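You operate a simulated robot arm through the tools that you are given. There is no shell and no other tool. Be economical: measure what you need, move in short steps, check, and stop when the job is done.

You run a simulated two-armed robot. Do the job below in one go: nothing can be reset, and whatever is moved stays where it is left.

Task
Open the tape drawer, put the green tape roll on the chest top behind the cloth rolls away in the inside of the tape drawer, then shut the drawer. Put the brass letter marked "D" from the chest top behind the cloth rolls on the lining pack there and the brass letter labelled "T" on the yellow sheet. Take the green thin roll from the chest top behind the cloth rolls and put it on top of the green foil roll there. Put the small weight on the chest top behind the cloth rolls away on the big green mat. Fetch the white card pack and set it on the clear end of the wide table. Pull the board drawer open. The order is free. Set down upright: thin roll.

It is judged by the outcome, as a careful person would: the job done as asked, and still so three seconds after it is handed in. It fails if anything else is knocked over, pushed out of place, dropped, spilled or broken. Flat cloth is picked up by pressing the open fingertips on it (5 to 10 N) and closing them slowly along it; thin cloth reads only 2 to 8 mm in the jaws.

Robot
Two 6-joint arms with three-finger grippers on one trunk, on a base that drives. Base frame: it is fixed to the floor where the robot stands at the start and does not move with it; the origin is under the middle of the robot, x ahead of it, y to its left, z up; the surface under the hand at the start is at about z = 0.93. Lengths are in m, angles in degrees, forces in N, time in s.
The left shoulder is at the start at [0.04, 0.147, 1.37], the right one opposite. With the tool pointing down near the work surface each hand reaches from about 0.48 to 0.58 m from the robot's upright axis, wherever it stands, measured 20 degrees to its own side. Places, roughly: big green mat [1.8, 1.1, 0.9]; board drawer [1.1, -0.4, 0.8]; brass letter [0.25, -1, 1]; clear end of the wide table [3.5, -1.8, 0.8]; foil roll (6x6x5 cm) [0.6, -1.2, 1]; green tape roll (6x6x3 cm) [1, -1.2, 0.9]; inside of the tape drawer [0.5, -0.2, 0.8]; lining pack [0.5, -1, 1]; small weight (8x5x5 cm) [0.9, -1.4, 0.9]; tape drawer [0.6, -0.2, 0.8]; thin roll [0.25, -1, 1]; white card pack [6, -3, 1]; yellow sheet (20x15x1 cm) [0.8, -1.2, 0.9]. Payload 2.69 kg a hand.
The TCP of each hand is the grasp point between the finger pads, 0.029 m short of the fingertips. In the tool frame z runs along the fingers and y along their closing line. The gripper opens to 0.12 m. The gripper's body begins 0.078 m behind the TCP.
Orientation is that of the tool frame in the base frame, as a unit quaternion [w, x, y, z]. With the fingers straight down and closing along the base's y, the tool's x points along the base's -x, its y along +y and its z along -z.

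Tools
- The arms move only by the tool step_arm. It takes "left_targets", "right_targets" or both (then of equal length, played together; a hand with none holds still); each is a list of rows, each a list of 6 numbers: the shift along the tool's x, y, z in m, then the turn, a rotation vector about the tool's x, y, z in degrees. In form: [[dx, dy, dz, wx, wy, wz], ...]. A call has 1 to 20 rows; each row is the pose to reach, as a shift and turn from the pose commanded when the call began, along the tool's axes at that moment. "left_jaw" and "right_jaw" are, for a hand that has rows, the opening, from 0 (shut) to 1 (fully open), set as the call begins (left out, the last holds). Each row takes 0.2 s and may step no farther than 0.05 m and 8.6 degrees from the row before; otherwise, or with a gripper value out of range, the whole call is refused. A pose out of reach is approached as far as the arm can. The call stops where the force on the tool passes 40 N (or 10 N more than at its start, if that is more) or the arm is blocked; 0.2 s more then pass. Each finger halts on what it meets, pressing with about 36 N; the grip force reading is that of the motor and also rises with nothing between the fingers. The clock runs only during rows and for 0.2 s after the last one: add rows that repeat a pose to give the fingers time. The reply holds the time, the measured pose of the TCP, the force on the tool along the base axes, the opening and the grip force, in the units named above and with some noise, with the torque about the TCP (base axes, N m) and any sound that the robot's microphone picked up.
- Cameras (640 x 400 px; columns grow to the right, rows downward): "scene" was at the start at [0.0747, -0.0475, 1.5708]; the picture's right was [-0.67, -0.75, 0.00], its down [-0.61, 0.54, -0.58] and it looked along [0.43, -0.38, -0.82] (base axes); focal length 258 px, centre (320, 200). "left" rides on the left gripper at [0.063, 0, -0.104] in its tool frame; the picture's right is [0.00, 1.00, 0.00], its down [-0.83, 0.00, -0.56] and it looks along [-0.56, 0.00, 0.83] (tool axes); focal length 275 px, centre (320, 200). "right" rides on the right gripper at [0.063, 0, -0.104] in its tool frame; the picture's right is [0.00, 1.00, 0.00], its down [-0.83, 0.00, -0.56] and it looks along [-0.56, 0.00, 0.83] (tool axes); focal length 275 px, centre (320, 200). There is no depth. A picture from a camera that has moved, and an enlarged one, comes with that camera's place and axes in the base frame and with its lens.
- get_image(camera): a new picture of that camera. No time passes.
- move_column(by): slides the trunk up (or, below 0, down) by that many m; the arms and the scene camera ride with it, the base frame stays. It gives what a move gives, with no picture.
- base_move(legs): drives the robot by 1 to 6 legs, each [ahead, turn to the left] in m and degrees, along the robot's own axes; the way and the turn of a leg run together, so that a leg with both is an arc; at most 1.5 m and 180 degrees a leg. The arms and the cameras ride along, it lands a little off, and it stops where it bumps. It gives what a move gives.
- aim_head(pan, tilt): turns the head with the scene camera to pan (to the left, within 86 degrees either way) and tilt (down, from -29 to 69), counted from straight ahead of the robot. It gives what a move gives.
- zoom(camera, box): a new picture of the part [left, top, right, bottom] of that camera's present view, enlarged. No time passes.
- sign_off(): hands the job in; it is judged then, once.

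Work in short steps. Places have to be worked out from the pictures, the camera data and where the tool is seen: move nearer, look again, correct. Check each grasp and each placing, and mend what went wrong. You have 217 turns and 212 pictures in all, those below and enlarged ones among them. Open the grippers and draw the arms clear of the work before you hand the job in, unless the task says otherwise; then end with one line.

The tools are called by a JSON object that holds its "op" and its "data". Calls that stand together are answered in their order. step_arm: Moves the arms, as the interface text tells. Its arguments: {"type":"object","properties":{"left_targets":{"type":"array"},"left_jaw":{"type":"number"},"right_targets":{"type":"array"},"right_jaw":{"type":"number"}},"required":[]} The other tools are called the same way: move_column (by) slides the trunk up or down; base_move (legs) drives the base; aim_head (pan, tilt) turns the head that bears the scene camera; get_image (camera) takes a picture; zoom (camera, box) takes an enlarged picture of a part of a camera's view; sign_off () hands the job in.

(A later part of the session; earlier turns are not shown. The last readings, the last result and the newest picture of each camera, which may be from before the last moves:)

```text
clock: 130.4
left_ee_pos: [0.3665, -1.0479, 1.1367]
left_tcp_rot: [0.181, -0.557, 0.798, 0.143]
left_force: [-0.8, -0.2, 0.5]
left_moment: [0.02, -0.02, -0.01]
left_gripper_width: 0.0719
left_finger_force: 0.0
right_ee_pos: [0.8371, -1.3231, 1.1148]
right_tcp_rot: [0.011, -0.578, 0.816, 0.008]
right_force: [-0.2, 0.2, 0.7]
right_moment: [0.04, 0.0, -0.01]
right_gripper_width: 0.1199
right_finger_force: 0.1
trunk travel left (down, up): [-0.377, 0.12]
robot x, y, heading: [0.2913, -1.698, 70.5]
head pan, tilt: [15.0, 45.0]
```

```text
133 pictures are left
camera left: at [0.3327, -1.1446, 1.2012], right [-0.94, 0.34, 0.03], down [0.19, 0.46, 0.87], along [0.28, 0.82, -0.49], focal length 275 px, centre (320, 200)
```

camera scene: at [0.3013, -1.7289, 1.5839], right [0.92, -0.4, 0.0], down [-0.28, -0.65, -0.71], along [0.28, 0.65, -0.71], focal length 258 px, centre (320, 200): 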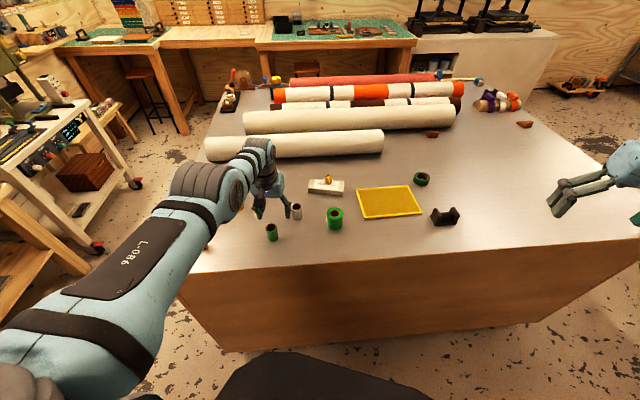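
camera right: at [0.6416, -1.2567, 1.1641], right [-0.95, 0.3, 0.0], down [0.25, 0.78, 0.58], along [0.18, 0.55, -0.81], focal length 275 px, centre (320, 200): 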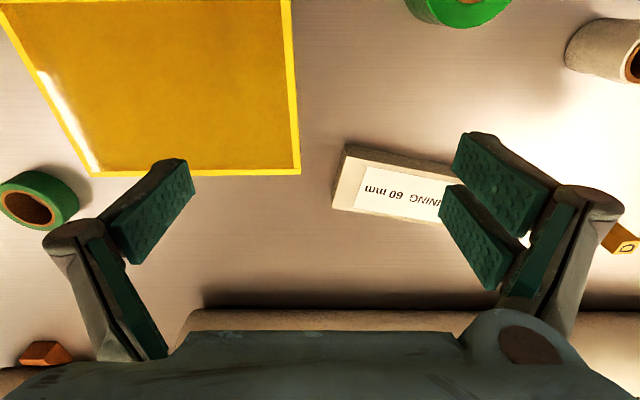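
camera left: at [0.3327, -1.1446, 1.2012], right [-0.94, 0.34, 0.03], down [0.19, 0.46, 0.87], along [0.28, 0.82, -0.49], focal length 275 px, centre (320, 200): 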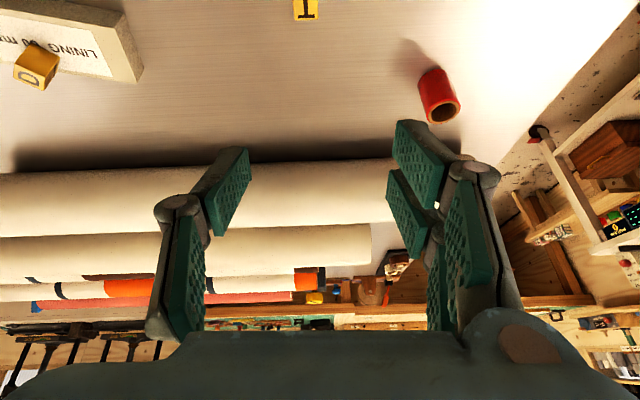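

T is almost exactly under the hand. Descend 12 cm and check.

{"op": "step_arm", "data": {"left_targets": [[0.02, -0.003, 0.035, 0, 0, 0], [0.04, -0.007, 0.07, 0, 0, 0], [0.059, -0.007, 0.105, 0, 0, 0]], "left_jaw": 0.5}}

{"op": "get_image", "data": {"camera": "left"}}

```text
clock: 131.2
left_ee_pos: [0.3679, -1.0495, 1.0137]
left_tcp_rot: [0.179, -0.558, 0.798, 0.142]
left_force: [-0.3, 0.7, -1.2]
left_moment: [0.02, -0.05, 0.01]
left_gripper_width: 0.0601
left_finger_force: 0.1
right_ee_pos: [0.8379, -1.3196, 1.1129]
right_tcp_rot: [0.01, -0.578, 0.816, 0.007]
right_force: [-0.2, 0.4, 0.3]
right_moment: [0.0, 0.02, -0.01]
right_gripper_width: 0.1202
right_finger_force: 0.2
trunk travel left (down, up): [-0.377, 0.12]
robot x, y, heading: [0.2944, -1.6967, 70.4]
head pan, tilt: [15.0, 45.0]
```

```text
132 pictures are left
camera left: at [0.3355, -1.1476, 1.0793], right [-0.94, 0.34, 0.03], down [0.19, 0.46, 0.87], along [0.28, 0.82, -0.5], focal length 275 px, centre (320, 200)
```

left: 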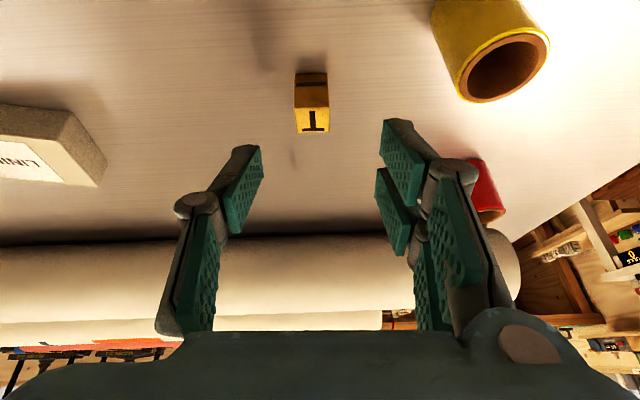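

T centred at (0.374,-1.043). Go down the last 4.8 cm and close.

{"op": "step_arm", "data": {"left_targets": [[0.011, -0.0037, 0.022, 0, 0, 0], [0.0212, -0.0037, 0.0427, 0, 0, 0]]}}

{"op": "step_arm", "data": {"left_targets": [[0, 0, 0, 0, 0, 0], [0, 0, 0, 0, 0, 0], [0, 0, 0, 0, 0, 0]], "left_jaw": 0}}

{"op": "step_arm", "data": {"left_targets": [[-0.02, 0, -0.04, 0, 0, 0], [-0.04, 0, -0.08, 0, 0, 0], [-0.06, 0, -0.12, 0, 0, 0], [-0.074, 0, -0.15, 0, 0, 0]]}}

{"op": "get_image", "data": {"camera": "left"}}

```text
clock: 131.8
left_ee_pos: [0.3704, -1.0519, 0.964]
left_tcp_rot: [0.179, -0.558, 0.798, 0.142]
left_force: [-0.8, 0.8, -0.1]
left_moment: [-0.03, 0.03, 0.0]
left_gripper_width: 0.0597
left_finger_force: 0.1
right_ee_pos: [0.8374, -1.321, 1.1129]
right_tcp_rot: [0.009, -0.579, 0.815, 0.006]
right_force: [0.5, 0.4, 0.8]
right_moment: [0.0, 0.01, 0.02]
right_gripper_width: 0.1199
right_finger_force: 0.0
trunk travel left (down, up): [-0.377, 0.12]
robot x, y, heading: [0.2911, -1.6973, 70.6]
head pan, tilt: [15.0, 45.0]
```

```text
clock: 132.6
left_ee_pos: [0.3708, -1.0523, 0.9663]
left_tcp_rot: [0.179, -0.557, 0.798, 0.142]
left_force: [-0.2, -0.1, 0.4]
left_moment: [0.04, -0.03, -0.02]
left_gripper_width: 0.0194
left_finger_force: 35.7
right_ee_pos: [0.8382, -1.321, 1.1129]
right_tcp_rot: [0.01, -0.579, 0.815, 0.007]
right_force: [0.7, -0.2, 0.6]
right_moment: [0.0, 0.0, 0.03]
right_gripper_width: 0.1198
right_finger_force: 0.0
trunk travel left (down, up): [-0.377, 0.12]
robot x, y, heading: [0.2945, -1.6966, 70.6]
head pan, tilt: [15.0, 45.0]
```

```text
clock: 133.6
left_ee_pos: [0.3755, -1.0547, 1.1336]
left_tcp_rot: [0.18, -0.557, 0.798, 0.141]
left_force: [0.4, -0.3, -1.2]
left_moment: [-0.02, 0.0, 0.0]
left_gripper_width: 0.0193
left_finger_force: 36.1
right_ee_pos: [0.8376, -1.3218, 1.1136]
right_tcp_rot: [0.009, -0.578, 0.816, 0.006]
right_force: [0.4, 0.2, -0.5]
right_moment: [0.01, -0.03, 0.02]
right_gripper_width: 0.1198
right_finger_force: 0.0
trunk travel left (down, up): [-0.377, 0.12]
robot x, y, heading: [0.2931, -1.6967, 70.3]
head pan, tilt: [15.0, 45.0]
```

```text
131 pictures are left
camera left: at [0.342, -1.1508, 1.1991], right [-0.94, 0.34, 0.03], down [0.19, 0.46, 0.87], along [0.28, 0.82, -0.5], focal length 275 px, centre (320, 200)
```

left: 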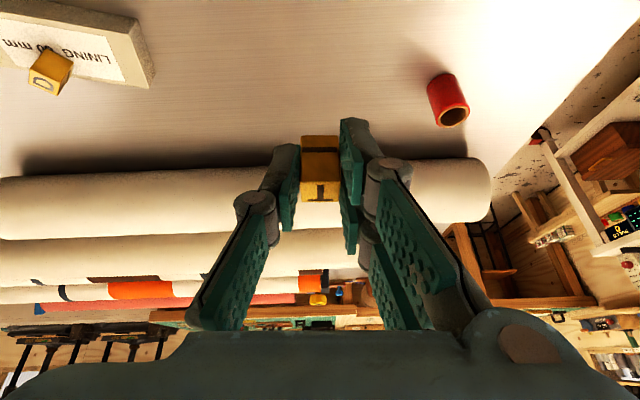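

T is held. Back 7 cm, then turn 34° right to bring it over the yellow sheet.

{"op": "base_move", "data": {"legs": [[-0.07, 0], [0, -34]]}}

{"op": "get_image", "data": {"camera": "left"}}

{"op": "get_image", "data": {"camera": "scene"}}

```text
clock: 136.2
left_ee_pos: [0.6976, -1.2719, 1.1324]
left_tcp_rot: [0.212, -0.301, 0.926, 0.084]
left_force: [0.1, 0.1, -1.0]
left_moment: [-0.02, 0.02, 0.01]
left_gripper_width: 0.0197
left_finger_force: 35.7
right_ee_pos: [0.9317, -1.7539, 1.1138]
right_tcp_rot: [0.011, -0.316, 0.949, 0.003]
right_force: [0.4, -0.2, 0.0]
right_moment: [0.03, 0.01, -0.02]
right_gripper_width: 0.1202
right_finger_force: 0.2
trunk travel left (down, up): [-0.377, 0.12]
robot x, y, heading: [0.2681, -1.7617, 36.5]
head pan, tilt: [15.0, 45.0]
```

```text
130 pictures are left
camera left: at [0.6149, -1.3344, 1.1985], right [-0.59, 0.81, 0.03], down [0.42, 0.27, 0.87], along [0.69, 0.52, -0.5], focal length 275 px, centre (320, 200)
```

left: 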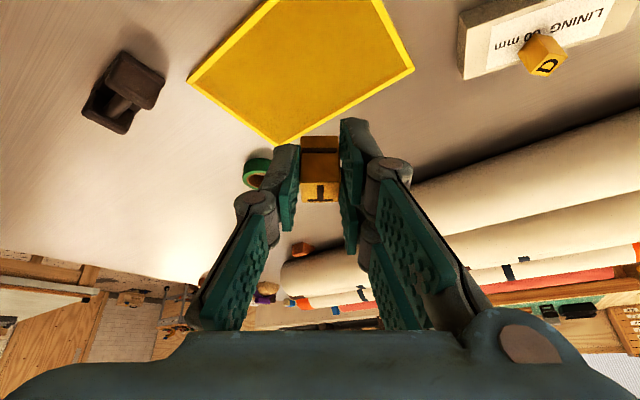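

```text
129 pictures are left
camera scene: at [0.3387, -1.6845, 1.464], right [0.78, -0.62, 0.0], down [-0.44, -0.55, -0.71], along [0.44, 0.55, -0.71], focal length 258 px, centre (320, 200)
```

scene: 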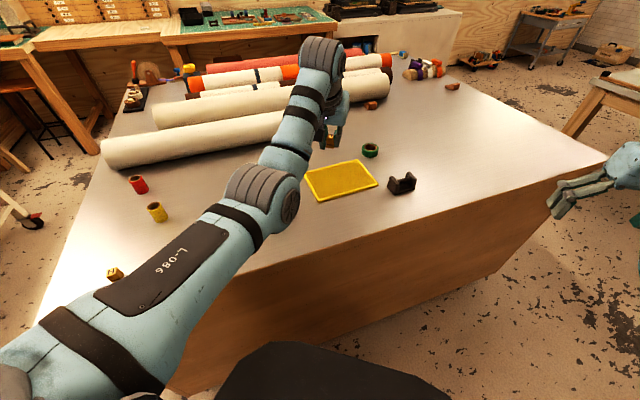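

T hovers over the sheet's near-left part. I'll go 3 cm further in, lower to ~1 cm above, and check.

{"op": "step_arm", "data": {"left_targets": [[-0.0268, 0, 0.0134, 0, 0, 0], [-0.006, 0, 0.055, 0, 0, 0], [0.014, 0, 0.096, 0, 0, 0], [0.032, 0, 0.131, 0, 0, 0], [0.0388, 0, 0.145, 0, 0, 0]]}}

{"op": "get_image", "data": {"camera": "left"}}

{"op": "zoom", "data": {"camera": "scene", "box": [290, 140, 390, 202]}}

```text
clock: 137.4
left_ee_pos: [0.719, -1.2515, 0.9854]
left_tcp_rot: [0.213, -0.3, 0.926, 0.083]
left_force: [0.3, -0.3, -1.7]
left_moment: [-0.03, 0.01, 0.03]
left_gripper_width: 0.0192
left_finger_force: 36.0
right_ee_pos: [0.9313, -1.752, 1.1113]
right_tcp_rot: [0.01, -0.315, 0.949, 0.003]
right_force: [0.8, 0.9, 0.4]
right_moment: [0.01, 0.01, 0.0]
right_gripper_width: 0.1201
right_finger_force: 0.0
trunk travel left (down, up): [-0.377, 0.12]
robot x, y, heading: [0.271, -1.7581, 36.7]
head pan, tilt: [15.0, 45.0]
```

```text
128 pictures are left
camera left: at [0.6372, -1.3139, 1.0509], right [-0.59, 0.81, 0.03], down [0.42, 0.27, 0.87], along [0.69, 0.52, -0.5], focal length 275 px, centre (320, 200)
```

left: 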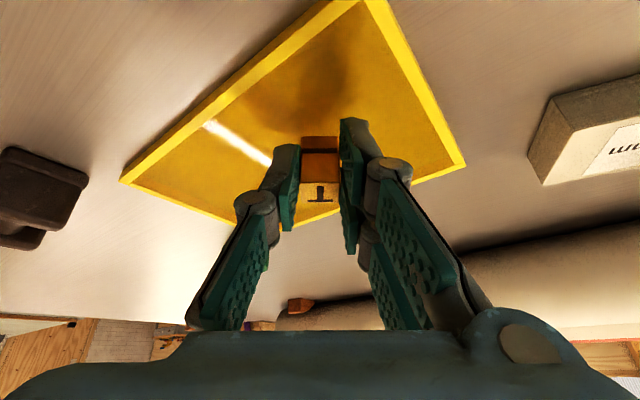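

```text
6.40 times, centred on (340, 171) of scene
camera zoom: at [0.3392, -1.6844, 1.464], right [0.78, -0.62, 0.0], down [-0.44, -0.55, -0.71], along [0.44, 0.55, -0.71], focal length 1651 px, centre (192, 386)
```

zoom: 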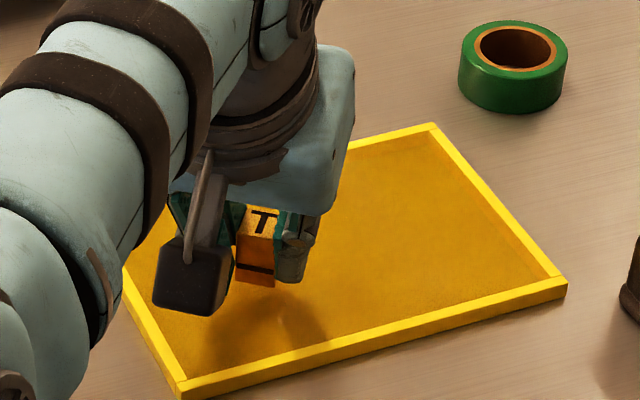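

T is well inside the sheet's rim. Lower in small steps to contact.

{"op": "step_arm", "data": {"left_targets": [[0.0018, 0, 0.0036, 0, 0, 0], [0.0031, 0, 0.0063, 0, 0, 0]]}}

{"op": "step_arm", "data": {"left_targets": [[0.0013, 0, 0.0027, 0, 0, 0], [0.0018, 0, 0.0036, 0, 0, 0]]}}

```text
clock: 138.0
left_ee_pos: [0.7188, -1.2524, 0.9787]
left_tcp_rot: [0.213, -0.301, 0.926, 0.084]
left_force: [0.2, 0.4, -1.1]
left_moment: [0.0, 0.02, 0.0]
left_gripper_width: 0.0193
left_finger_force: 36.1
right_ee_pos: [0.9325, -1.7529, 1.1116]
right_tcp_rot: [0.011, -0.316, 0.949, 0.003]
right_force: [0.5, 0.0, 0.4]
right_moment: [0.01, -0.06, -0.02]
right_gripper_width: 0.1203
right_finger_force: 0.0
trunk travel left (down, up): [-0.377, 0.12]
robot x, y, heading: [0.2724, -1.7597, 36.6]
head pan, tilt: [15.0, 45.0]
```

```text
clock: 138.6
left_ee_pos: [0.7186, -1.2516, 0.9747]
left_tcp_rot: [0.213, -0.301, 0.926, 0.084]
left_force: [1.3, 0.4, -1.1]
left_moment: [-0.01, 0.0, -0.02]
left_gripper_width: 0.0194
left_finger_force: 35.6
right_ee_pos: [0.9318, -1.7531, 1.1123]
right_tcp_rot: [0.011, -0.316, 0.949, 0.004]
right_force: [0.9, -0.5, 0.5]
right_moment: [-0.02, 0.0, -0.01]
right_gripper_width: 0.12
right_finger_force: 0.1
trunk travel left (down, up): [-0.377, 0.12]
robot x, y, heading: [0.2732, -1.7619, 36.6]
head pan, tilt: [15.0, 45.0]
```

No contact yet at z≈0.975; continuing down a few millimetres.

{"op": "step_arm", "data": {"left_targets": [[0.0011, 0, 0.0022, 0, 0, 0], [0.0018, 0, 0.0036, 0, 0, 0]]}}

{"op": "zoom", "data": {"camera": "scene", "box": [290, 140, 390, 202]}}

```text
clock: 139.2
left_ee_pos: [0.7189, -1.2506, 0.9748]
left_tcp_rot: [0.217, -0.3, 0.925, 0.085]
left_force: [3.3, 3.9, 18.2]
left_moment: [0.11, -0.37, 0.08]
left_gripper_width: 0.0196
left_finger_force: 35.6
right_ee_pos: [0.9302, -1.7544, 1.1121]
right_tcp_rot: [0.012, -0.315, 0.949, 0.004]
right_force: [0.4, 0.5, 0.0]
right_moment: [-0.01, 0.01, -0.01]
right_gripper_width: 0.1201
right_finger_force: 0.0
trunk travel left (down, up): [-0.377, 0.12]
robot x, y, heading: [0.2701, -1.7597, 36.9]
head pan, tilt: [15.0, 45.0]
```

```text
6.40 times, centred on (340, 171) of scene
camera zoom: at [0.3374, -1.6865, 1.4644], right [0.78, -0.62, 0.0], down [-0.44, -0.55, -0.71], along [0.44, 0.55, -0.71], focal length 1651 px, centre (192, 386)
```

zoom: 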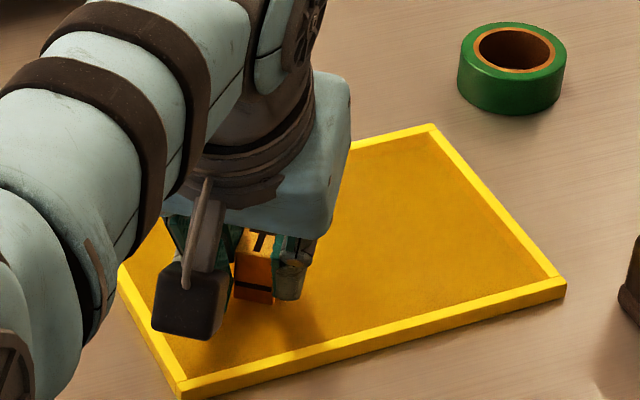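

Contact. Ease up 2 mm, release, and lift.

{"op": "step_arm", "data": {"left_targets": [[-0.0008, 0, -0.0018, 0, 0, 0]]}}

{"op": "step_arm", "data": {"left_targets": [[0, 0, 0, 0, 0, 0], [0, 0, 0, 0, 0, 0]], "left_jaw": 0.45}}

{"op": "step_arm", "data": {"left_targets": [[-0.02, 0, -0.04, 0, 0, 0], [-0.04, 0, -0.08, 0, 0, 0], [-0.06, 0, -0.12, 0, 0, 0]]}}

{"op": "get_image", "data": {"camera": "left"}}

{"op": "get_image", "data": {"camera": "scene"}}

```text
clock: 139.6
left_ee_pos: [0.7174, -1.2521, 0.9751]
left_tcp_rot: [0.215, -0.3, 0.926, 0.084]
left_force: [3.9, 4.1, 17.8]
left_moment: [0.14, -0.44, 0.08]
left_gripper_width: 0.0196
left_finger_force: 36.0
right_ee_pos: [0.9298, -1.753, 1.1128]
right_tcp_rot: [0.012, -0.316, 0.949, 0.004]
right_force: [0.4, -0.6, 0.9]
right_moment: [-0.02, 0.02, -0.03]
right_gripper_width: 0.1201
right_finger_force: 0.0
trunk travel left (down, up): [-0.377, 0.12]
robot x, y, heading: [0.2689, -1.7625, 36.5]
head pan, tilt: [15.0, 45.0]
```

```text
clock: 140.2
left_ee_pos: [0.719, -1.2511, 0.9723]
left_tcp_rot: [0.212, -0.301, 0.926, 0.084]
left_force: [0.1, 0.4, 0.2]
left_moment: [0.01, -0.01, 0.03]
left_gripper_width: 0.0546
left_finger_force: 0.2
right_ee_pos: [0.9299, -1.7527, 1.1127]
right_tcp_rot: [0.011, -0.315, 0.949, 0.002]
right_force: [0.6, 0.6, 0.3]
right_moment: [0.01, 0.02, 0.01]
right_gripper_width: 0.1201
right_finger_force: 0.0
trunk travel left (down, up): [-0.377, 0.12]
robot x, y, heading: [0.2693, -1.7624, 36.6]
head pan, tilt: [15.0, 45.0]
```

```text
clock: 141.0
left_ee_pos: [0.7191, -1.2554, 1.1078]
left_tcp_rot: [0.213, -0.3, 0.926, 0.083]
left_force: [-0.2, -0.5, 0.7]
left_moment: [0.0, 0.01, 0.01]
left_gripper_width: 0.0543
left_finger_force: 0.1
right_ee_pos: [0.9314, -1.7532, 1.1122]
right_tcp_rot: [0.011, -0.315, 0.949, 0.004]
right_force: [0.6, -0.6, 1.3]
right_moment: [0.01, 0.01, 0.01]
right_gripper_width: 0.1201
right_finger_force: 0.0
trunk travel left (down, up): [-0.377, 0.12]
robot x, y, heading: [0.271, -1.7624, 36.9]
head pan, tilt: [15.0, 45.0]
```

```text
125 pictures are left
camera left: at [0.6378, -1.3166, 1.1724], right [-0.59, 0.81, 0.03], down [0.42, 0.27, 0.87], along [0.69, 0.52, -0.5], focal length 275 px, centre (320, 200)
```

left: 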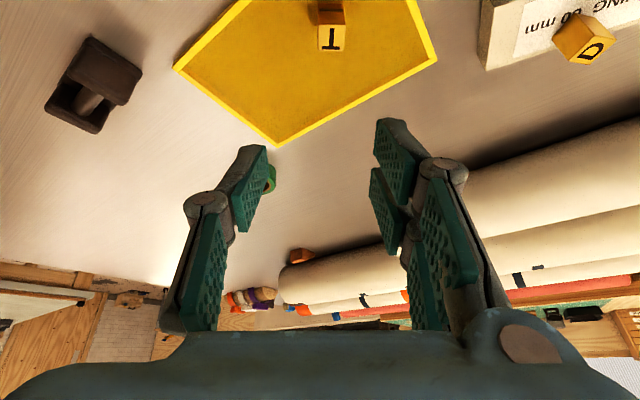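

```text
124 pictures are left
camera scene: at [0.3386, -1.6854, 1.4641], right [0.78, -0.62, 0.0], down [-0.44, -0.55, -0.71], along [0.44, 0.55, -0.71], focal length 258 px, centre (320, 200)
```

scene: 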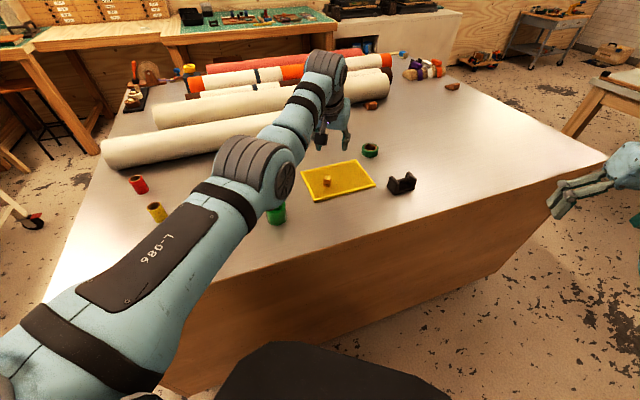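

T stands on the sheet. Next the weight, for the right hand: I'll back off and reposition at about (0.573,-1.93) facing 72°.

{"op": "base_move", "data": {"legs": [[-0.2, 0], [0, -42.7], [0.466, 0], [0, 78]]}}

{"op": "get_image", "data": {"camera": "scene"}}

{"op": "get_image", "data": {"camera": "right"}}

```text
clock: 150.3
left_ee_pos: [0.6485, -1.258, 1.1065]
left_tcp_rot: [0.178, -0.569, 0.79, 0.144]
left_force: [-0.1, 0.1, 0.9]
left_moment: [0.0, -0.04, 0.01]
left_gripper_width: 0.0539
left_finger_force: 0.0
right_ee_pos: [1.1092, -1.542, 1.1115]
right_tcp_rot: [0.008, -0.589, 0.808, 0.006]
right_force: [0.1, 1.1, 0.1]
right_moment: [-0.01, -0.01, 0.02]
right_gripper_width: 0.1201
right_finger_force: 0.1
trunk travel left (down, up): [-0.377, 0.12]
robot x, y, heading: [0.577, -1.9299, 72.1]
head pan, tilt: [15.0, 45.0]
```

```text
123 pictures are left
camera scene: at [0.5883, -1.8299, 1.4641], right [1.0, -0.05, 0.0], down [-0.04, -0.71, -0.71], along [0.04, 0.71, -0.71], focal length 258 px, centre (320, 200)
```

scene: 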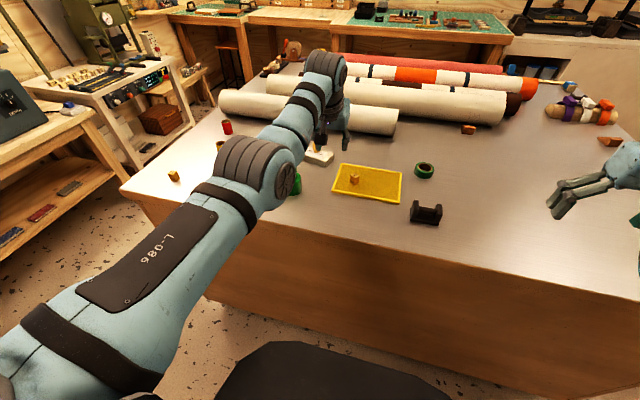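

```text
122 pictures are left
camera right: at [1.0898, -1.6023, 1.215], right [-0.95, 0.3, 0.0], down [0.25, 0.78, 0.57], along [0.17, 0.55, -0.82], focal length 275 px, centre (320, 200)
```

right: 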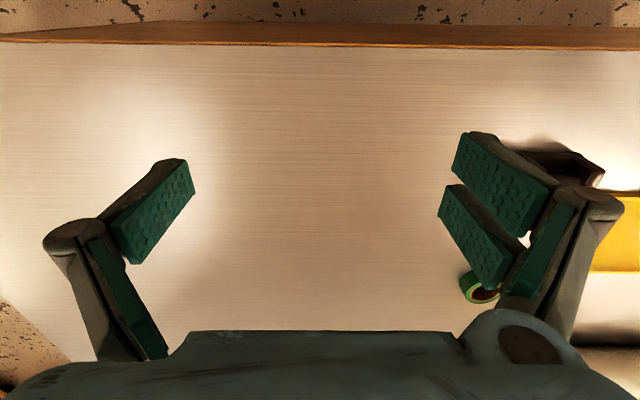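

Weight is at about (0.902,-1.372), long axis along the edge. I'll bring the right hand to the comparable posture: 14 cm right, 0.59 m ahead, tilted 26°.

{"op": "step_arm", "data": {"right_targets": [[0, 0.03, 0, 0, -5, 0], [-0.008, 0.065, 0, 0, -10, 0], [-0.018, 0.1, 0, 0, -15, 0], [-0.028, 0.14, 0, 0, -20, 0], [-0.042, 0.18, 0, 0, -26, 0], [-0.055, 0.22, 0, 0, -26, 0], [-0.057, 0.247, 0, 0, -26, 0], [-0.057, 0.247, 0, 0, -26, 0]]}}

{"op": "get_image", "data": {"camera": "right"}}

```text
clock: 152.2
left_ee_pos: [0.6476, -1.2581, 1.1066]
left_tcp_rot: [0.178, -0.568, 0.79, 0.144]
left_force: [0.3, 0.3, 0.3]
left_moment: [-0.02, 0.0, 0.02]
left_gripper_width: 0.0542
left_finger_force: 0.0
right_ee_pos: [0.8924, -1.4125, 1.1146]
right_tcp_rot: [0.191, -0.572, 0.785, 0.139]
right_force: [0.7, 0.2, 0.0]
right_moment: [0.01, 0.03, 0.03]
right_gripper_width: 0.1199
right_finger_force: 0.1
right hand out of reach, approached as far as the arm can: row 1, 2, 3, 4, 5
trunk travel left (down, up): [-0.377, 0.12]
robot x, y, heading: [0.5758, -1.9273, 72.1]
head pan, tilt: [15.0, 45.0]
```

```text
121 pictures are left
camera right: at [0.8602, -1.5087, 1.1784], right [-0.95, 0.3, 0.0], down [0.14, 0.46, 0.88], along [0.27, 0.83, -0.48], focal length 275 px, centre (320, 200)
```

right: 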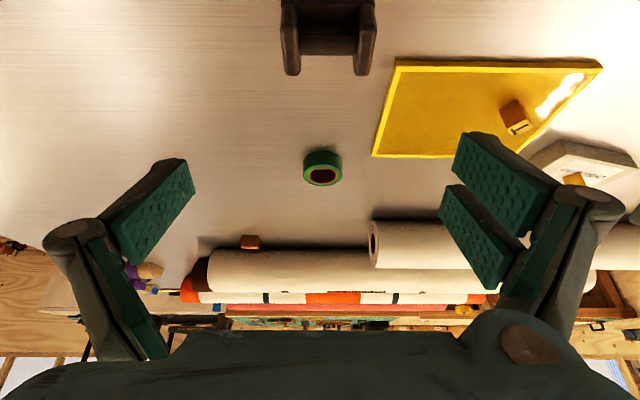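

Weight is nearly aligned: 8 cm wide across the jaws, ~0.7 cm to the left. Lower 6 cm and re-measure.

{"op": "step_arm", "data": {"right_targets": [[0.009, 0.003, 0.029, 0, 0, 0], [0.018, 0.006, 0.058, 0, 0, 0]]}}

{"op": "get_image", "data": {"camera": "right"}}

```text
clock: 152.8
left_ee_pos: [0.6482, -1.2576, 1.1066]
left_tcp_rot: [0.177, -0.569, 0.79, 0.145]
left_force: [0.2, -0.7, -0.5]
left_moment: [-0.01, 0.02, 0.01]
left_gripper_width: 0.054
left_finger_force: 0.0
right_ee_pos: [0.8887, -1.4002, 1.0537]
right_tcp_rot: [0.191, -0.573, 0.785, 0.138]
right_force: [0.5, -0.6, -0.6]
right_moment: [0.01, 0.01, -0.02]
right_gripper_width: 0.1199
right_finger_force: 0.1
trunk travel left (down, up): [-0.377, 0.12]
robot x, y, heading: [0.5801, -1.9344, 72.1]
head pan, tilt: [15.0, 45.0]
```

```text
120 pictures are left
camera right: at [0.8572, -1.497, 1.1176], right [-0.95, 0.3, 0.0], down [0.14, 0.46, 0.88], along [0.27, 0.83, -0.48], focal length 275 px, centre (320, 200)
```

right: 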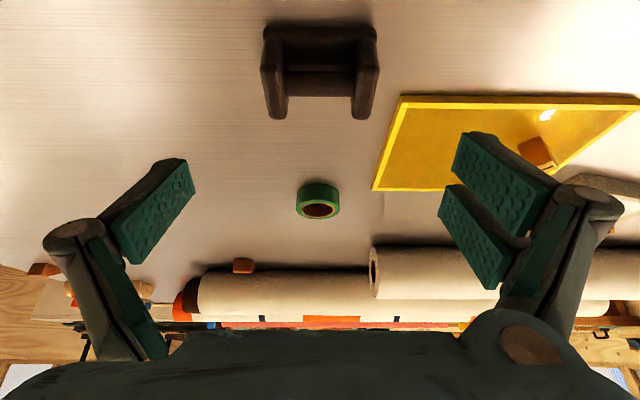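

Centred laterally, ~1.4 cm further ahead. Descend to z≈0.97.

{"op": "step_arm", "data": {"right_targets": [[0.0, 0, 0.03, 0, 0, 0], [0.012, 0, 0.055, 0, 0, 0], [0.025, 0, 0.0815, 0, 0, 0]]}}

{"op": "get_image", "data": {"camera": "right"}}

```text
clock: 153.6
left_ee_pos: [0.6475, -1.2585, 1.1062]
left_tcp_rot: [0.179, -0.568, 0.79, 0.144]
left_force: [-0.1, -0.1, 0.5]
left_moment: [-0.01, 0.04, 0.02]
left_gripper_width: 0.0542
left_finger_force: 0.1
right_ee_pos: [0.8947, -1.3854, 0.9697]
right_tcp_rot: [0.191, -0.572, 0.785, 0.138]
right_force: [-0.6, -0.4, -0.7]
right_moment: [0.02, 0.02, 0.02]
right_gripper_width: 0.1196
right_finger_force: 0.1
trunk travel left (down, up): [-0.377, 0.12]
robot x, y, heading: [0.5762, -1.9321, 71.8]
head pan, tilt: [15.0, 45.0]
```

```text
119 pictures are left
camera right: at [0.8619, -1.4827, 1.0331], right [-0.95, 0.3, 0.0], down [0.14, 0.46, 0.88], along [0.27, 0.83, -0.48], focal length 275 px, centre (320, 200)
```

right: 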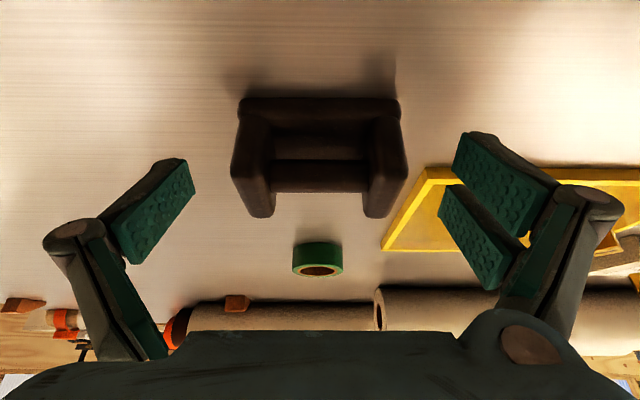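

The weight is squarely between the fingers. Close and lift.

{"op": "step_arm", "data": {"right_targets": [[0, 0, 0, 0, 0, 0], [0, 0, 0, 0, 0, 0], [0, 0, 0, 0, 0, 0]], "right_jaw": 0}}

{"op": "step_arm", "data": {"right_targets": [[-0.018, 0, -0.036, 0, 0, 0], [-0.037, 0, -0.072, 0, 0, 0], [-0.055, 0, -0.108, 0, 0, 0], [-0.075, 0, -0.148, 0, 0, 0]]}}

{"op": "get_image", "data": {"camera": "right"}}

```text
clock: 154.3
left_ee_pos: [0.6473, -1.2579, 1.1068]
left_tcp_rot: [0.178, -0.569, 0.79, 0.145]
left_force: [0.2, -0.6, 0.2]
left_moment: [0.02, 0.01, 0.0]
left_gripper_width: 0.054
left_finger_force: 0.3
right_ee_pos: [0.8935, -1.3849, 0.9695]
right_tcp_rot: [0.19, -0.573, 0.785, 0.14]
right_force: [-0.8, -1.7, -0.8]
right_moment: [0.14, 0.11, 0.05]
right_gripper_width: 0.074
right_finger_force: 36.4
trunk travel left (down, up): [-0.377, 0.12]
robot x, y, heading: [0.5753, -1.9308, 72.2]
head pan, tilt: [15.0, 45.0]
```

```text
clock: 155.3
left_ee_pos: [0.6476, -1.2565, 1.1071]
left_tcp_rot: [0.178, -0.568, 0.79, 0.144]
left_force: [0.0, -0.4, -0.1]
left_moment: [0.0, -0.01, 0.01]
left_gripper_width: 0.0539
left_finger_force: 0.0
right_ee_pos: [0.8935, -1.3867, 1.1361]
right_tcp_rot: [0.191, -0.573, 0.785, 0.138]
right_force: [0.5, -0.3, -6.0]
right_moment: [-0.03, 0.01, 0.05]
right_gripper_width: 0.0737
right_finger_force: 36.1
trunk travel left (down, up): [-0.377, 0.12]
robot x, y, heading: [0.5757, -1.9334, 72.1]
head pan, tilt: [15.0, 45.0]
```

```text
118 pictures are left
camera right: at [0.8614, -1.4847, 1.2], right [-0.95, 0.3, 0.0], down [0.14, 0.46, 0.87], along [0.26, 0.83, -0.49], focal length 275 px, centre (320, 200)
```

right: 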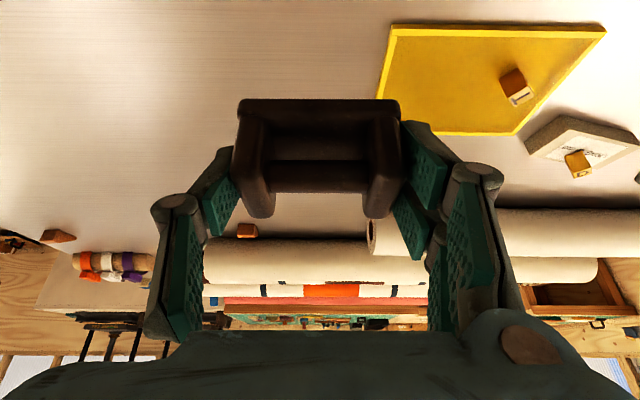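

Weight held firmly. Now the green tape: turn 19° right and advance 15 cm to bring it to the left hand.

{"op": "base_move", "data": {"legs": [[0, -19], [0.15, 0]]}}

{"op": "get_image", "data": {"camera": "left"}}

{"op": "get_image", "data": {"camera": "scene"}}

```text
clock: 157.8
left_ee_pos: [0.9512, -1.2022, 1.1092]
left_tcp_rot: [0.201, -0.429, 0.873, 0.113]
left_force: [0.9, -0.8, -0.2]
left_moment: [0.03, -0.01, 0.01]
left_gripper_width: 0.0541
left_finger_force: 0.1
right_ee_pos: [1.14, -1.4043, 1.1379]
right_tcp_rot: [0.213, -0.435, 0.868, 0.106]
right_force: [-0.8, -0.4, -5.5]
right_moment: [0.02, 0.02, -0.02]
right_gripper_width: 0.0736
right_finger_force: 36.0
trunk travel left (down, up): [-0.377, 0.12]
robot x, y, heading: [0.6667, -1.8108, 53.4]
head pan, tilt: [15.0, 45.0]
```

```text
117 pictures are left
camera left: at [0.8907, -1.2839, 1.1735], right [-0.79, 0.61, 0.03], down [0.32, 0.38, 0.87], along [0.52, 0.7, -0.49], focal length 275 px, centre (320, 200)
```

left: 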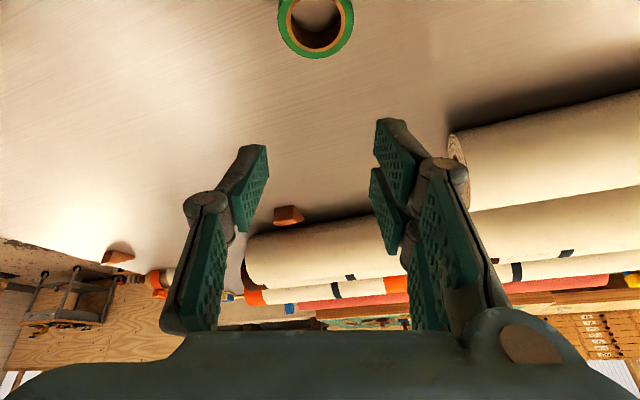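

```text
116 pictures are left
camera scene: at [0.7076, -1.723, 1.4644], right [0.93, -0.37, 0.0], down [-0.26, -0.65, -0.71], along [0.27, 0.66, -0.7], focal length 258 px, centre (320, 200)
```

scene: 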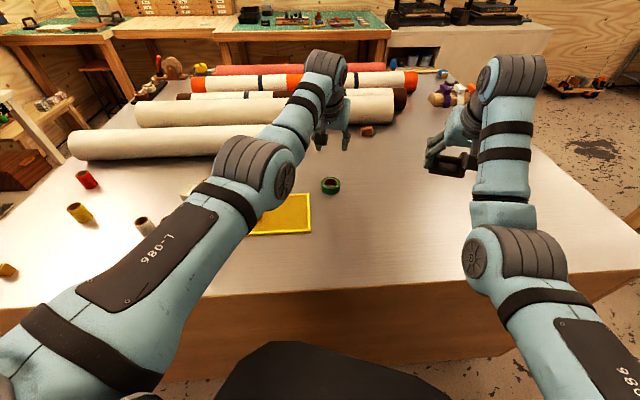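

The tape is right below the left hand. Open the jaws to ~9.5 cm and descend most of the way.

{"op": "step_arm", "data": {"left_targets": [[0.016, 0, 0.032, 0, 0, 0], [0.034, 0, 0.068, 0, 0, 0], [0.051, 0, 0.102, 0, 0, 0]], "left_jaw": 0.8}}

{"op": "get_image", "data": {"camera": "left"}}

```text
clock: 158.6
left_ee_pos: [0.9517, -1.1964, 0.9899]
left_tcp_rot: [0.198, -0.43, 0.874, 0.113]
left_force: [-0.2, -0.1, 0.0]
left_moment: [0.01, 0.02, 0.01]
left_gripper_width: 0.0959
left_finger_force: 0.0
right_ee_pos: [1.1424, -1.3997, 1.1336]
right_tcp_rot: [0.211, -0.435, 0.869, 0.104]
right_force: [-0.3, 0.1, -5.7]
right_moment: [-0.05, 0.06, -0.02]
right_gripper_width: 0.0737
right_finger_force: 35.9
trunk travel left (down, up): [-0.377, 0.12]
robot x, y, heading: [0.6647, -1.8116, 53.0]
head pan, tilt: [15.0, 45.0]
```

```text
115 pictures are left
camera left: at [0.8908, -1.2784, 1.0568], right [-0.79, 0.61, 0.03], down [0.32, 0.38, 0.87], along [0.52, 0.7, -0.5], focal length 275 px, centre (320, 200)
```

left: 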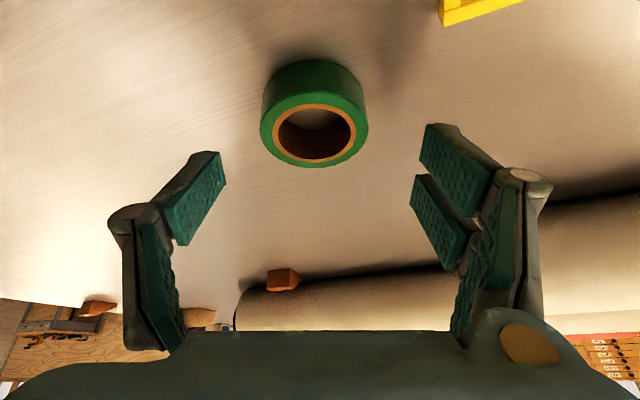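

Centred. Last 2.5 cm down, then close on the tape and lift.

{"op": "step_arm", "data": {"left_targets": [[0.007, -0.002, 0.011, 0, 0, 0], [0.0138, -0.002, 0.021, 0, 0, 0]]}}

{"op": "step_arm", "data": {"left_targets": [[0, 0, 0, 0, 0, 0], [0, 0, 0, 0, 0, 0], [0, 0, 0, 0, 0, 0]], "left_jaw": 0.2}}

{"op": "step_arm", "data": {"left_targets": [[-0.018, 0, -0.036, 0, 0, 0], [-0.037, 0, -0.072, 0, 0, 0], [-0.055, 0, -0.108, 0, 0, 0], [-0.07, 0, -0.138, 0, 0, 0]]}}

{"op": "get_image", "data": {"camera": "left"}}

```text
clock: 159.2
left_ee_pos: [0.951, -1.1996, 0.9655]
left_tcp_rot: [0.198, -0.43, 0.874, 0.112]
left_force: [-0.7, -0.8, -0.6]
left_moment: [0.0, -0.02, -0.01]
left_gripper_width: 0.0961
left_finger_force: 0.0
right_ee_pos: [1.143, -1.3999, 1.1347]
right_tcp_rot: [0.211, -0.435, 0.869, 0.106]
right_force: [-0.1, 0.3, -5.2]
right_moment: [-0.04, 0.04, 0.02]
right_gripper_width: 0.0736
right_finger_force: 36.2
trunk travel left (down, up): [-0.377, 0.12]
robot x, y, heading: [0.6677, -1.8112, 52.7]
head pan, tilt: [15.0, 45.0]
```

```text
clock: 160.0
left_ee_pos: [0.9506, -1.2, 0.966]
left_tcp_rot: [0.198, -0.43, 0.874, 0.112]
left_force: [-0.3, -0.3, 0.6]
left_moment: [0.0, 0.0, 0.02]
left_gripper_width: 0.0556
left_finger_force: 36.2
right_ee_pos: [1.1439, -1.4008, 1.1343]
right_tcp_rot: [0.21, -0.435, 0.869, 0.105]
right_force: [-0.6, 0.4, -6.6]
right_moment: [0.0, 0.01, -0.05]
right_gripper_width: 0.0735
right_finger_force: 35.7
trunk travel left (down, up): [-0.377, 0.12]
robot x, y, heading: [0.6663, -1.8114, 53.0]
head pan, tilt: [15.0, 45.0]
```

```text
clock: 161.0
left_ee_pos: [0.9549, -1.202, 1.1226]
left_tcp_rot: [0.198, -0.43, 0.874, 0.113]
left_force: [-0.1, -0.4, -0.3]
left_moment: [-0.01, 0.0, 0.01]
left_gripper_width: 0.0555
left_finger_force: 35.8
right_ee_pos: [1.1425, -1.4013, 1.1343]
right_tcp_rot: [0.21, -0.436, 0.869, 0.105]
right_force: [-0.1, -0.8, -4.8]
right_moment: [-0.02, 0.05, -0.02]
right_gripper_width: 0.0737
right_finger_force: 36.2
trunk travel left (down, up): [-0.377, 0.12]
robot x, y, heading: [0.6687, -1.8104, 53.0]
head pan, tilt: [15.0, 45.0]
```

```text
114 pictures are left
camera left: at [0.8936, -1.284, 1.1882], right [-0.79, 0.61, 0.03], down [0.32, 0.38, 0.87], along [0.52, 0.7, -0.5], focal length 275 px, centre (320, 200)
```

left: 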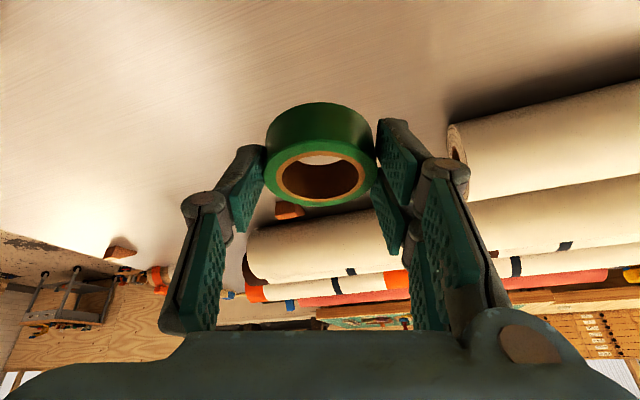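

Both items are held. I'll look at the far end of the chest for the route round to the drawer side.

{"op": "aim_head", "data": {"pan": -35, "tilt": 25}}

{"op": "get_image", "data": {"camera": "scene"}}

{"op": "aim_head", "data": {"pan": 10, "tilt": 20}}

{"op": "get_image", "data": {"camera": "scene"}}

```text
clock: 162.1
left_ee_pos: [0.9552, -1.2014, 1.1219]
left_tcp_rot: [0.198, -0.43, 0.874, 0.112]
left_force: [-0.2, -0.6, 0.6]
left_moment: [-0.04, -0.01, 0.0]
left_gripper_width: 0.0552
left_finger_force: 35.5
right_ee_pos: [1.1429, -1.401, 1.1354]
right_tcp_rot: [0.21, -0.435, 0.869, 0.105]
right_force: [0.2, -0.1, -5.8]
right_moment: [-0.04, -0.02, 0.0]
right_gripper_width: 0.0734
right_finger_force: 36.2
trunk travel left (down, up): [-0.377, 0.12]
robot x, y, heading: [0.6668, -1.8063, 52.8]
head pan, tilt: [-35.0, 25.0]
```

```text
113 pictures are left
camera scene: at [0.768, -1.765, 1.4945], right [0.31, -0.95, 0.0], down [-0.4, -0.13, -0.91], along [0.86, 0.28, -0.42], focal length 258 px, centre (320, 200)
```

scene: 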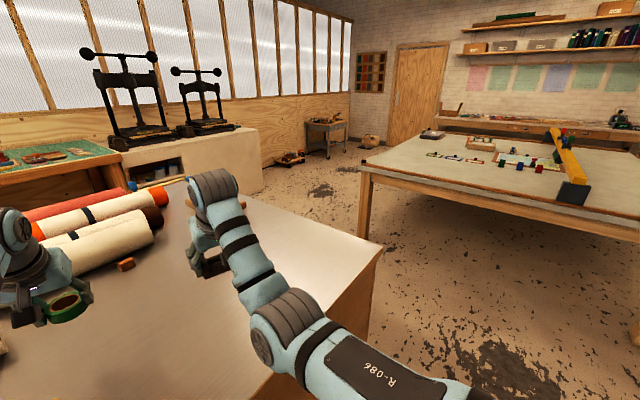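

```text
clock: 163.3
left_ee_pos: [0.9538, -1.202, 1.1213]
left_tcp_rot: [0.199, -0.43, 0.873, 0.114]
left_force: [0.3, -0.3, -1.4]
left_moment: [0.02, 0.0, -0.02]
left_gripper_width: 0.0553
left_finger_force: 36.4
right_ee_pos: [1.1436, -1.4002, 1.1355]
right_tcp_rot: [0.21, -0.435, 0.869, 0.105]
right_force: [-0.2, 0.8, -6.1]
right_moment: [-0.01, 0.04, 0.01]
right_gripper_width: 0.0735
right_finger_force: 36.0
trunk travel left (down, up): [-0.377, 0.12]
robot x, y, heading: [0.6685, -1.8143, 53.1]
head pan, tilt: [10.0, 20.0]
```

```text
112 pictures are left
camera scene: at [0.7228, -1.7107, 1.5026], right [0.89, -0.45, 0.0], down [-0.16, -0.31, -0.94], along [0.43, 0.84, -0.34], focal length 258 px, centre (320, 200)
```

scene: 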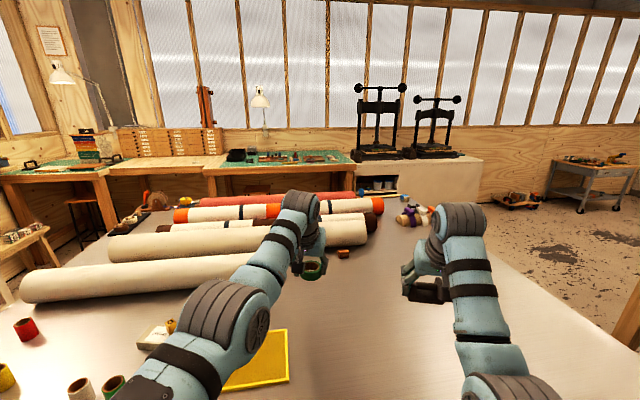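

There's about a 1 m gap between the chest's far end and the wide table. I'll go round that way in checked stages.

{"op": "base_move", "data": {"legs": [[-0.25, 0], [0, -71.3], [1.243, 0], [0, 70.7]]}}

{"op": "get_image", "data": {"camera": "scene"}}

```text
clock: 177.1
left_ee_pos: [1.9849, -1.7932, 1.1223]
left_tcp_rot: [0.198, -0.428, 0.875, 0.113]
left_force: [-0.4, 0.6, 0.4]
left_moment: [-0.02, 0.02, 0.03]
left_gripper_width: 0.0544
left_finger_force: 35.8
right_ee_pos: [2.1709, -1.994, 1.1344]
right_tcp_rot: [0.21, -0.432, 0.871, 0.105]
right_force: [-0.6, -0.4, -6.7]
right_moment: [-0.05, 0.05, -0.01]
right_gripper_width: 0.0735
right_finger_force: 35.8
trunk travel left (down, up): [-0.377, 0.12]
robot x, y, heading: [1.6906, -2.4023, 52.6]
head pan, tilt: [10.0, 20.0]
```

```text
111 pictures are left
camera scene: at [1.749, -2.3017, 1.5026], right [0.89, -0.46, 0.0], down [-0.16, -0.3, -0.94], along [0.43, 0.83, -0.34], focal length 258 px, centre (320, 200)
```

scene: 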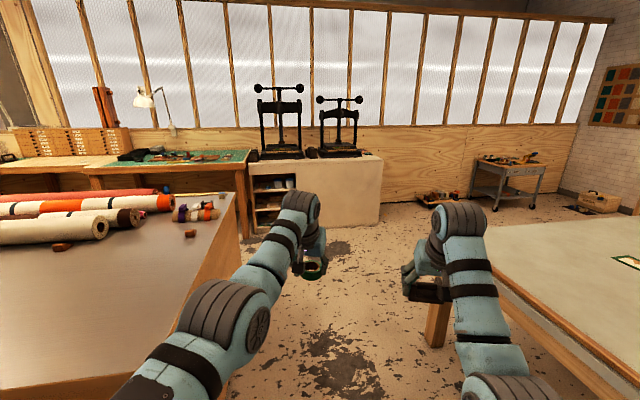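

Clear. Continue through the gap and along the chest's far end.

{"op": "base_move", "data": {"legs": [[0.82, 0], [0, 19.5], [1.4, 0]]}}

{"op": "aim_head", "data": {"pan": 45, "tilt": 30}}

{"op": "get_image", "data": {"camera": "scene"}}

```text
clock: 189.1
left_ee_pos: [2.6711, 0.2556, 1.1226]
left_tcp_rot: [0.177, -0.574, 0.786, 0.145]
left_force: [-0.2, -0.3, -0.1]
left_moment: [-0.02, 0.02, 0.0]
left_gripper_width: 0.0546
left_finger_force: 36.2
right_ee_pos: [2.9162, 0.1313, 1.1359]
right_tcp_rot: [0.19, -0.578, 0.781, 0.14]
right_force: [-0.6, -0.5, -6.2]
right_moment: [-0.04, 0.01, -0.01]
right_gripper_width: 0.0731
right_finger_force: 36.1
trunk travel left (down, up): [-0.377, 0.12]
robot x, y, heading: [2.6087, -0.4164, 72.8]
head pan, tilt: [10.0, 20.0]
```

```text
clock: 190.1
left_ee_pos: [2.6723, 0.2563, 1.1213]
left_tcp_rot: [0.176, -0.574, 0.787, 0.145]
left_force: [1.0, 0.4, -0.1]
left_moment: [-0.01, 0.01, 0.0]
left_gripper_width: 0.0541
left_finger_force: 35.7
right_ee_pos: [2.9163, 0.1331, 1.135]
right_tcp_rot: [0.189, -0.578, 0.781, 0.14]
right_force: [-1.3, 0.2, -5.5]
right_moment: [-0.08, 0.02, 0.03]
right_gripper_width: 0.0736
right_finger_force: 36.5
trunk travel left (down, up): [-0.377, 0.12]
robot x, y, heading: [2.6108, -0.4182, 72.8]
head pan, tilt: [45.0, 30.0]
```

```text
110 pictures are left
camera scene: at [2.5725, -0.314, 1.4866], right [0.89, 0.47, 0.0], down [0.23, -0.44, -0.87], along [-0.4, 0.77, -0.5], focal length 258 px, centre (320, 200)
```

scene: 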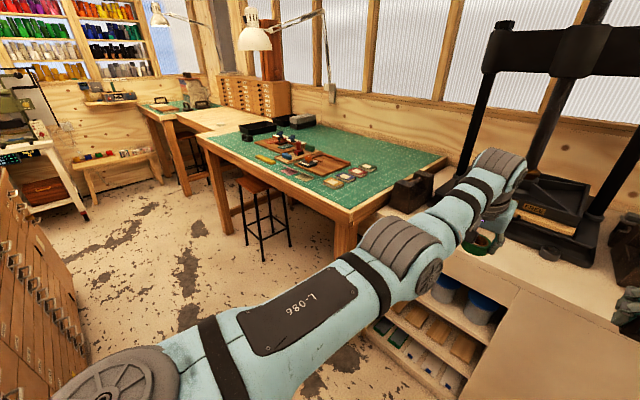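

I'll zoom on the mat to find a free area.

{"op": "zoom", "data": {"camera": "scene", "box": [190, 100, 470, 275]}}

```text
2.29 times, centred on (330, 188) of scene
camera zoom: at [2.5725, -0.314, 1.4866], right [0.89, 0.47, 0.0], down [0.23, -0.44, -0.87], along [-0.4, 0.77, -0.5], focal length 590 px, centre (297, 229)
```

zoom: 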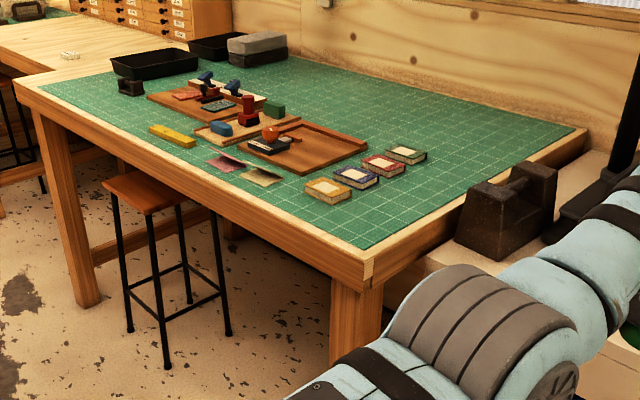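

Free mat area near (2.195,0.73). I'll swing into the aisle and end up facing the bench at about (1.8,0.02).

{"op": "base_move", "data": {"legs": [[0, 30], [0.2, 0], [0, 59.6], [0.8, 0]]}}

{"op": "base_move", "data": {"legs": [[0, -91.4]]}}

{"op": "aim_head", "data": {"pan": -15, "tilt": 45}}

{"op": "get_image", "data": {"camera": "scene"}}

```text
clock: 199.7
left_ee_pos: [1.127, 0.0834, 1.1223]
left_tcp_rot: [-0.023, 0.961, -0.151, -0.229]
left_force: [-0.3, 0.2, -0.7]
left_moment: [-0.02, -0.01, 0.03]
left_gripper_width: 0.0544
left_finger_force: 35.8
right_ee_pos: [1.2519, 0.3297, 1.1356]
right_tcp_rot: [-0.036, 0.961, -0.145, -0.232]
right_force: [-0.3, 0.1, -6.0]
right_moment: [-0.01, -0.05, -0.01]
right_gripper_width: 0.0734
right_finger_force: 36.4
trunk travel left (down, up): [-0.377, 0.12]
robot x, y, heading: [1.795, 0.021, 162.6]
head pan, tilt: [45.0, 30.0]
```

```text
clock: 204.0
left_ee_pos: [1.8867, 0.6885, 1.1214]
left_tcp_rot: [0.178, -0.559, 0.797, 0.142]
left_force: [0.6, 1.1, -0.1]
left_moment: [-0.03, 0.0, -0.05]
left_gripper_width: 0.0543
left_finger_force: 35.4
right_ee_pos: [2.128, 0.5555, 1.1351]
right_tcp_rot: [0.192, -0.564, 0.792, 0.136]
right_force: [0.5, 0.4, -5.8]
right_moment: [-0.06, -0.01, 0.01]
right_gripper_width: 0.0733
right_finger_force: 36.5
trunk travel left (down, up): [-0.377, 0.12]
robot x, y, heading: [1.8015, 0.0218, 70.5]
head pan, tilt: [45.0, 30.0]
```

```text
clock: 205.3
left_ee_pos: [1.8865, 0.6889, 1.1218]
left_tcp_rot: [0.178, -0.559, 0.797, 0.142]
left_force: [0.5, 0.2, -0.2]
left_moment: [-0.02, 0.02, 0.01]
left_gripper_width: 0.0543
left_finger_force: 36.1
right_ee_pos: [2.1271, 0.556, 1.1359]
right_tcp_rot: [0.192, -0.563, 0.792, 0.135]
right_force: [0.1, 0.6, -5.6]
right_moment: [-0.07, 0.04, 0.0]
right_gripper_width: 0.0731
right_finger_force: 36.2
trunk travel left (down, up): [-0.377, 0.12]
robot x, y, heading: [1.7954, 0.0176, 70.4]
head pan, tilt: [-15.0, 45.0]
```

```text
108 pictures are left
camera scene: at [1.8514, 0.1077, 1.464], right [0.83, -0.56, 0.0], down [-0.4, -0.58, -0.71], along [0.4, 0.58, -0.71], focal length 258 px, centre (320, 200)
```

scene: 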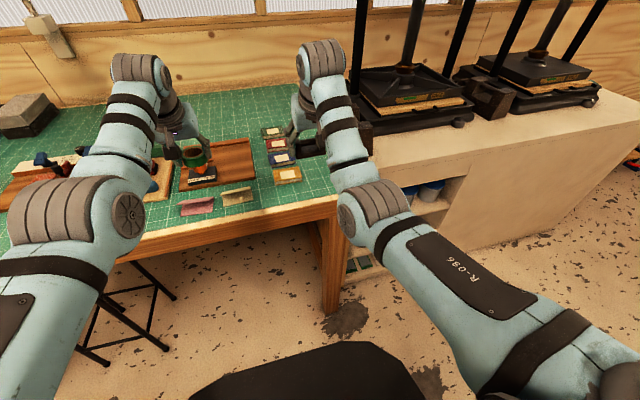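

The right forearm hides the free spot; checking the right-hand camera.

{"op": "get_image", "data": {"camera": "right"}}

```text
107 pictures are left
camera right: at [2.0933, 0.4594, 1.1991], right [-0.95, 0.32, 0.0], down [0.16, 0.46, 0.87], along [0.28, 0.83, -0.49], focal length 275 px, centre (320, 200)
```

right: 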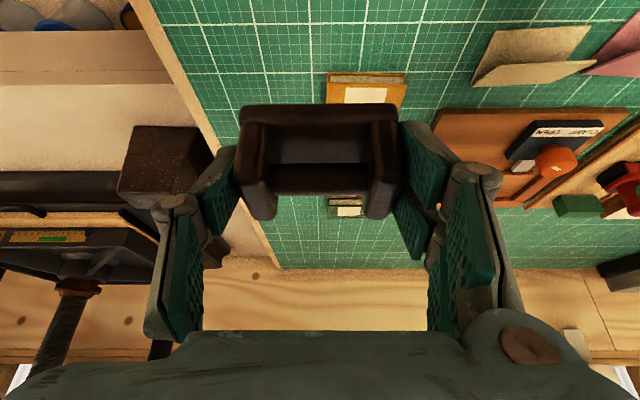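

The free strip is between the pads and the mat's right edge, centre ≈(2.24,0.66). Turn 6° right and advance 12 cm.

{"op": "base_move", "data": {"legs": [[0, -6], [0.12, 0]]}}

{"op": "get_image", "data": {"camera": "right"}}

```text
clock: 207.1
left_ee_pos: [2.0046, 0.7753, 1.1306]
left_tcp_rot: [0.191, -0.516, 0.824, 0.136]
left_force: [0.3, 0.6, -0.8]
left_moment: [0.02, 0.0, -0.01]
left_gripper_width: 0.0543
left_finger_force: 35.6
right_ee_pos: [2.2271, 0.6154, 1.1417]
right_tcp_rot: [0.203, -0.52, 0.819, 0.129]
right_force: [0.6, 1.5, -5.7]
right_moment: [-0.12, 0.05, 0.01]
right_gripper_width: 0.0732
right_finger_force: 35.9
trunk travel left (down, up): [-0.377, 0.12]
robot x, y, heading: [1.849, 0.1298, 64.5]
head pan, tilt: [-15.0, 45.0]
```

```text
106 pictures are left
camera right: at [2.183, 0.5221, 1.2054], right [-0.91, 0.42, 0.0], down [0.2, 0.43, 0.88], along [0.37, 0.8, -0.48], focal length 275 px, centre (320, 200)
```

right: 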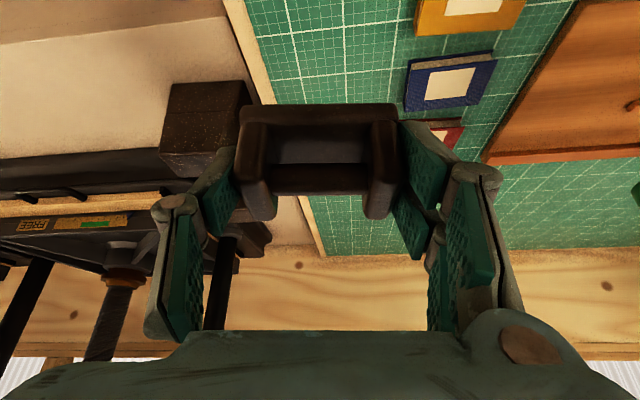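

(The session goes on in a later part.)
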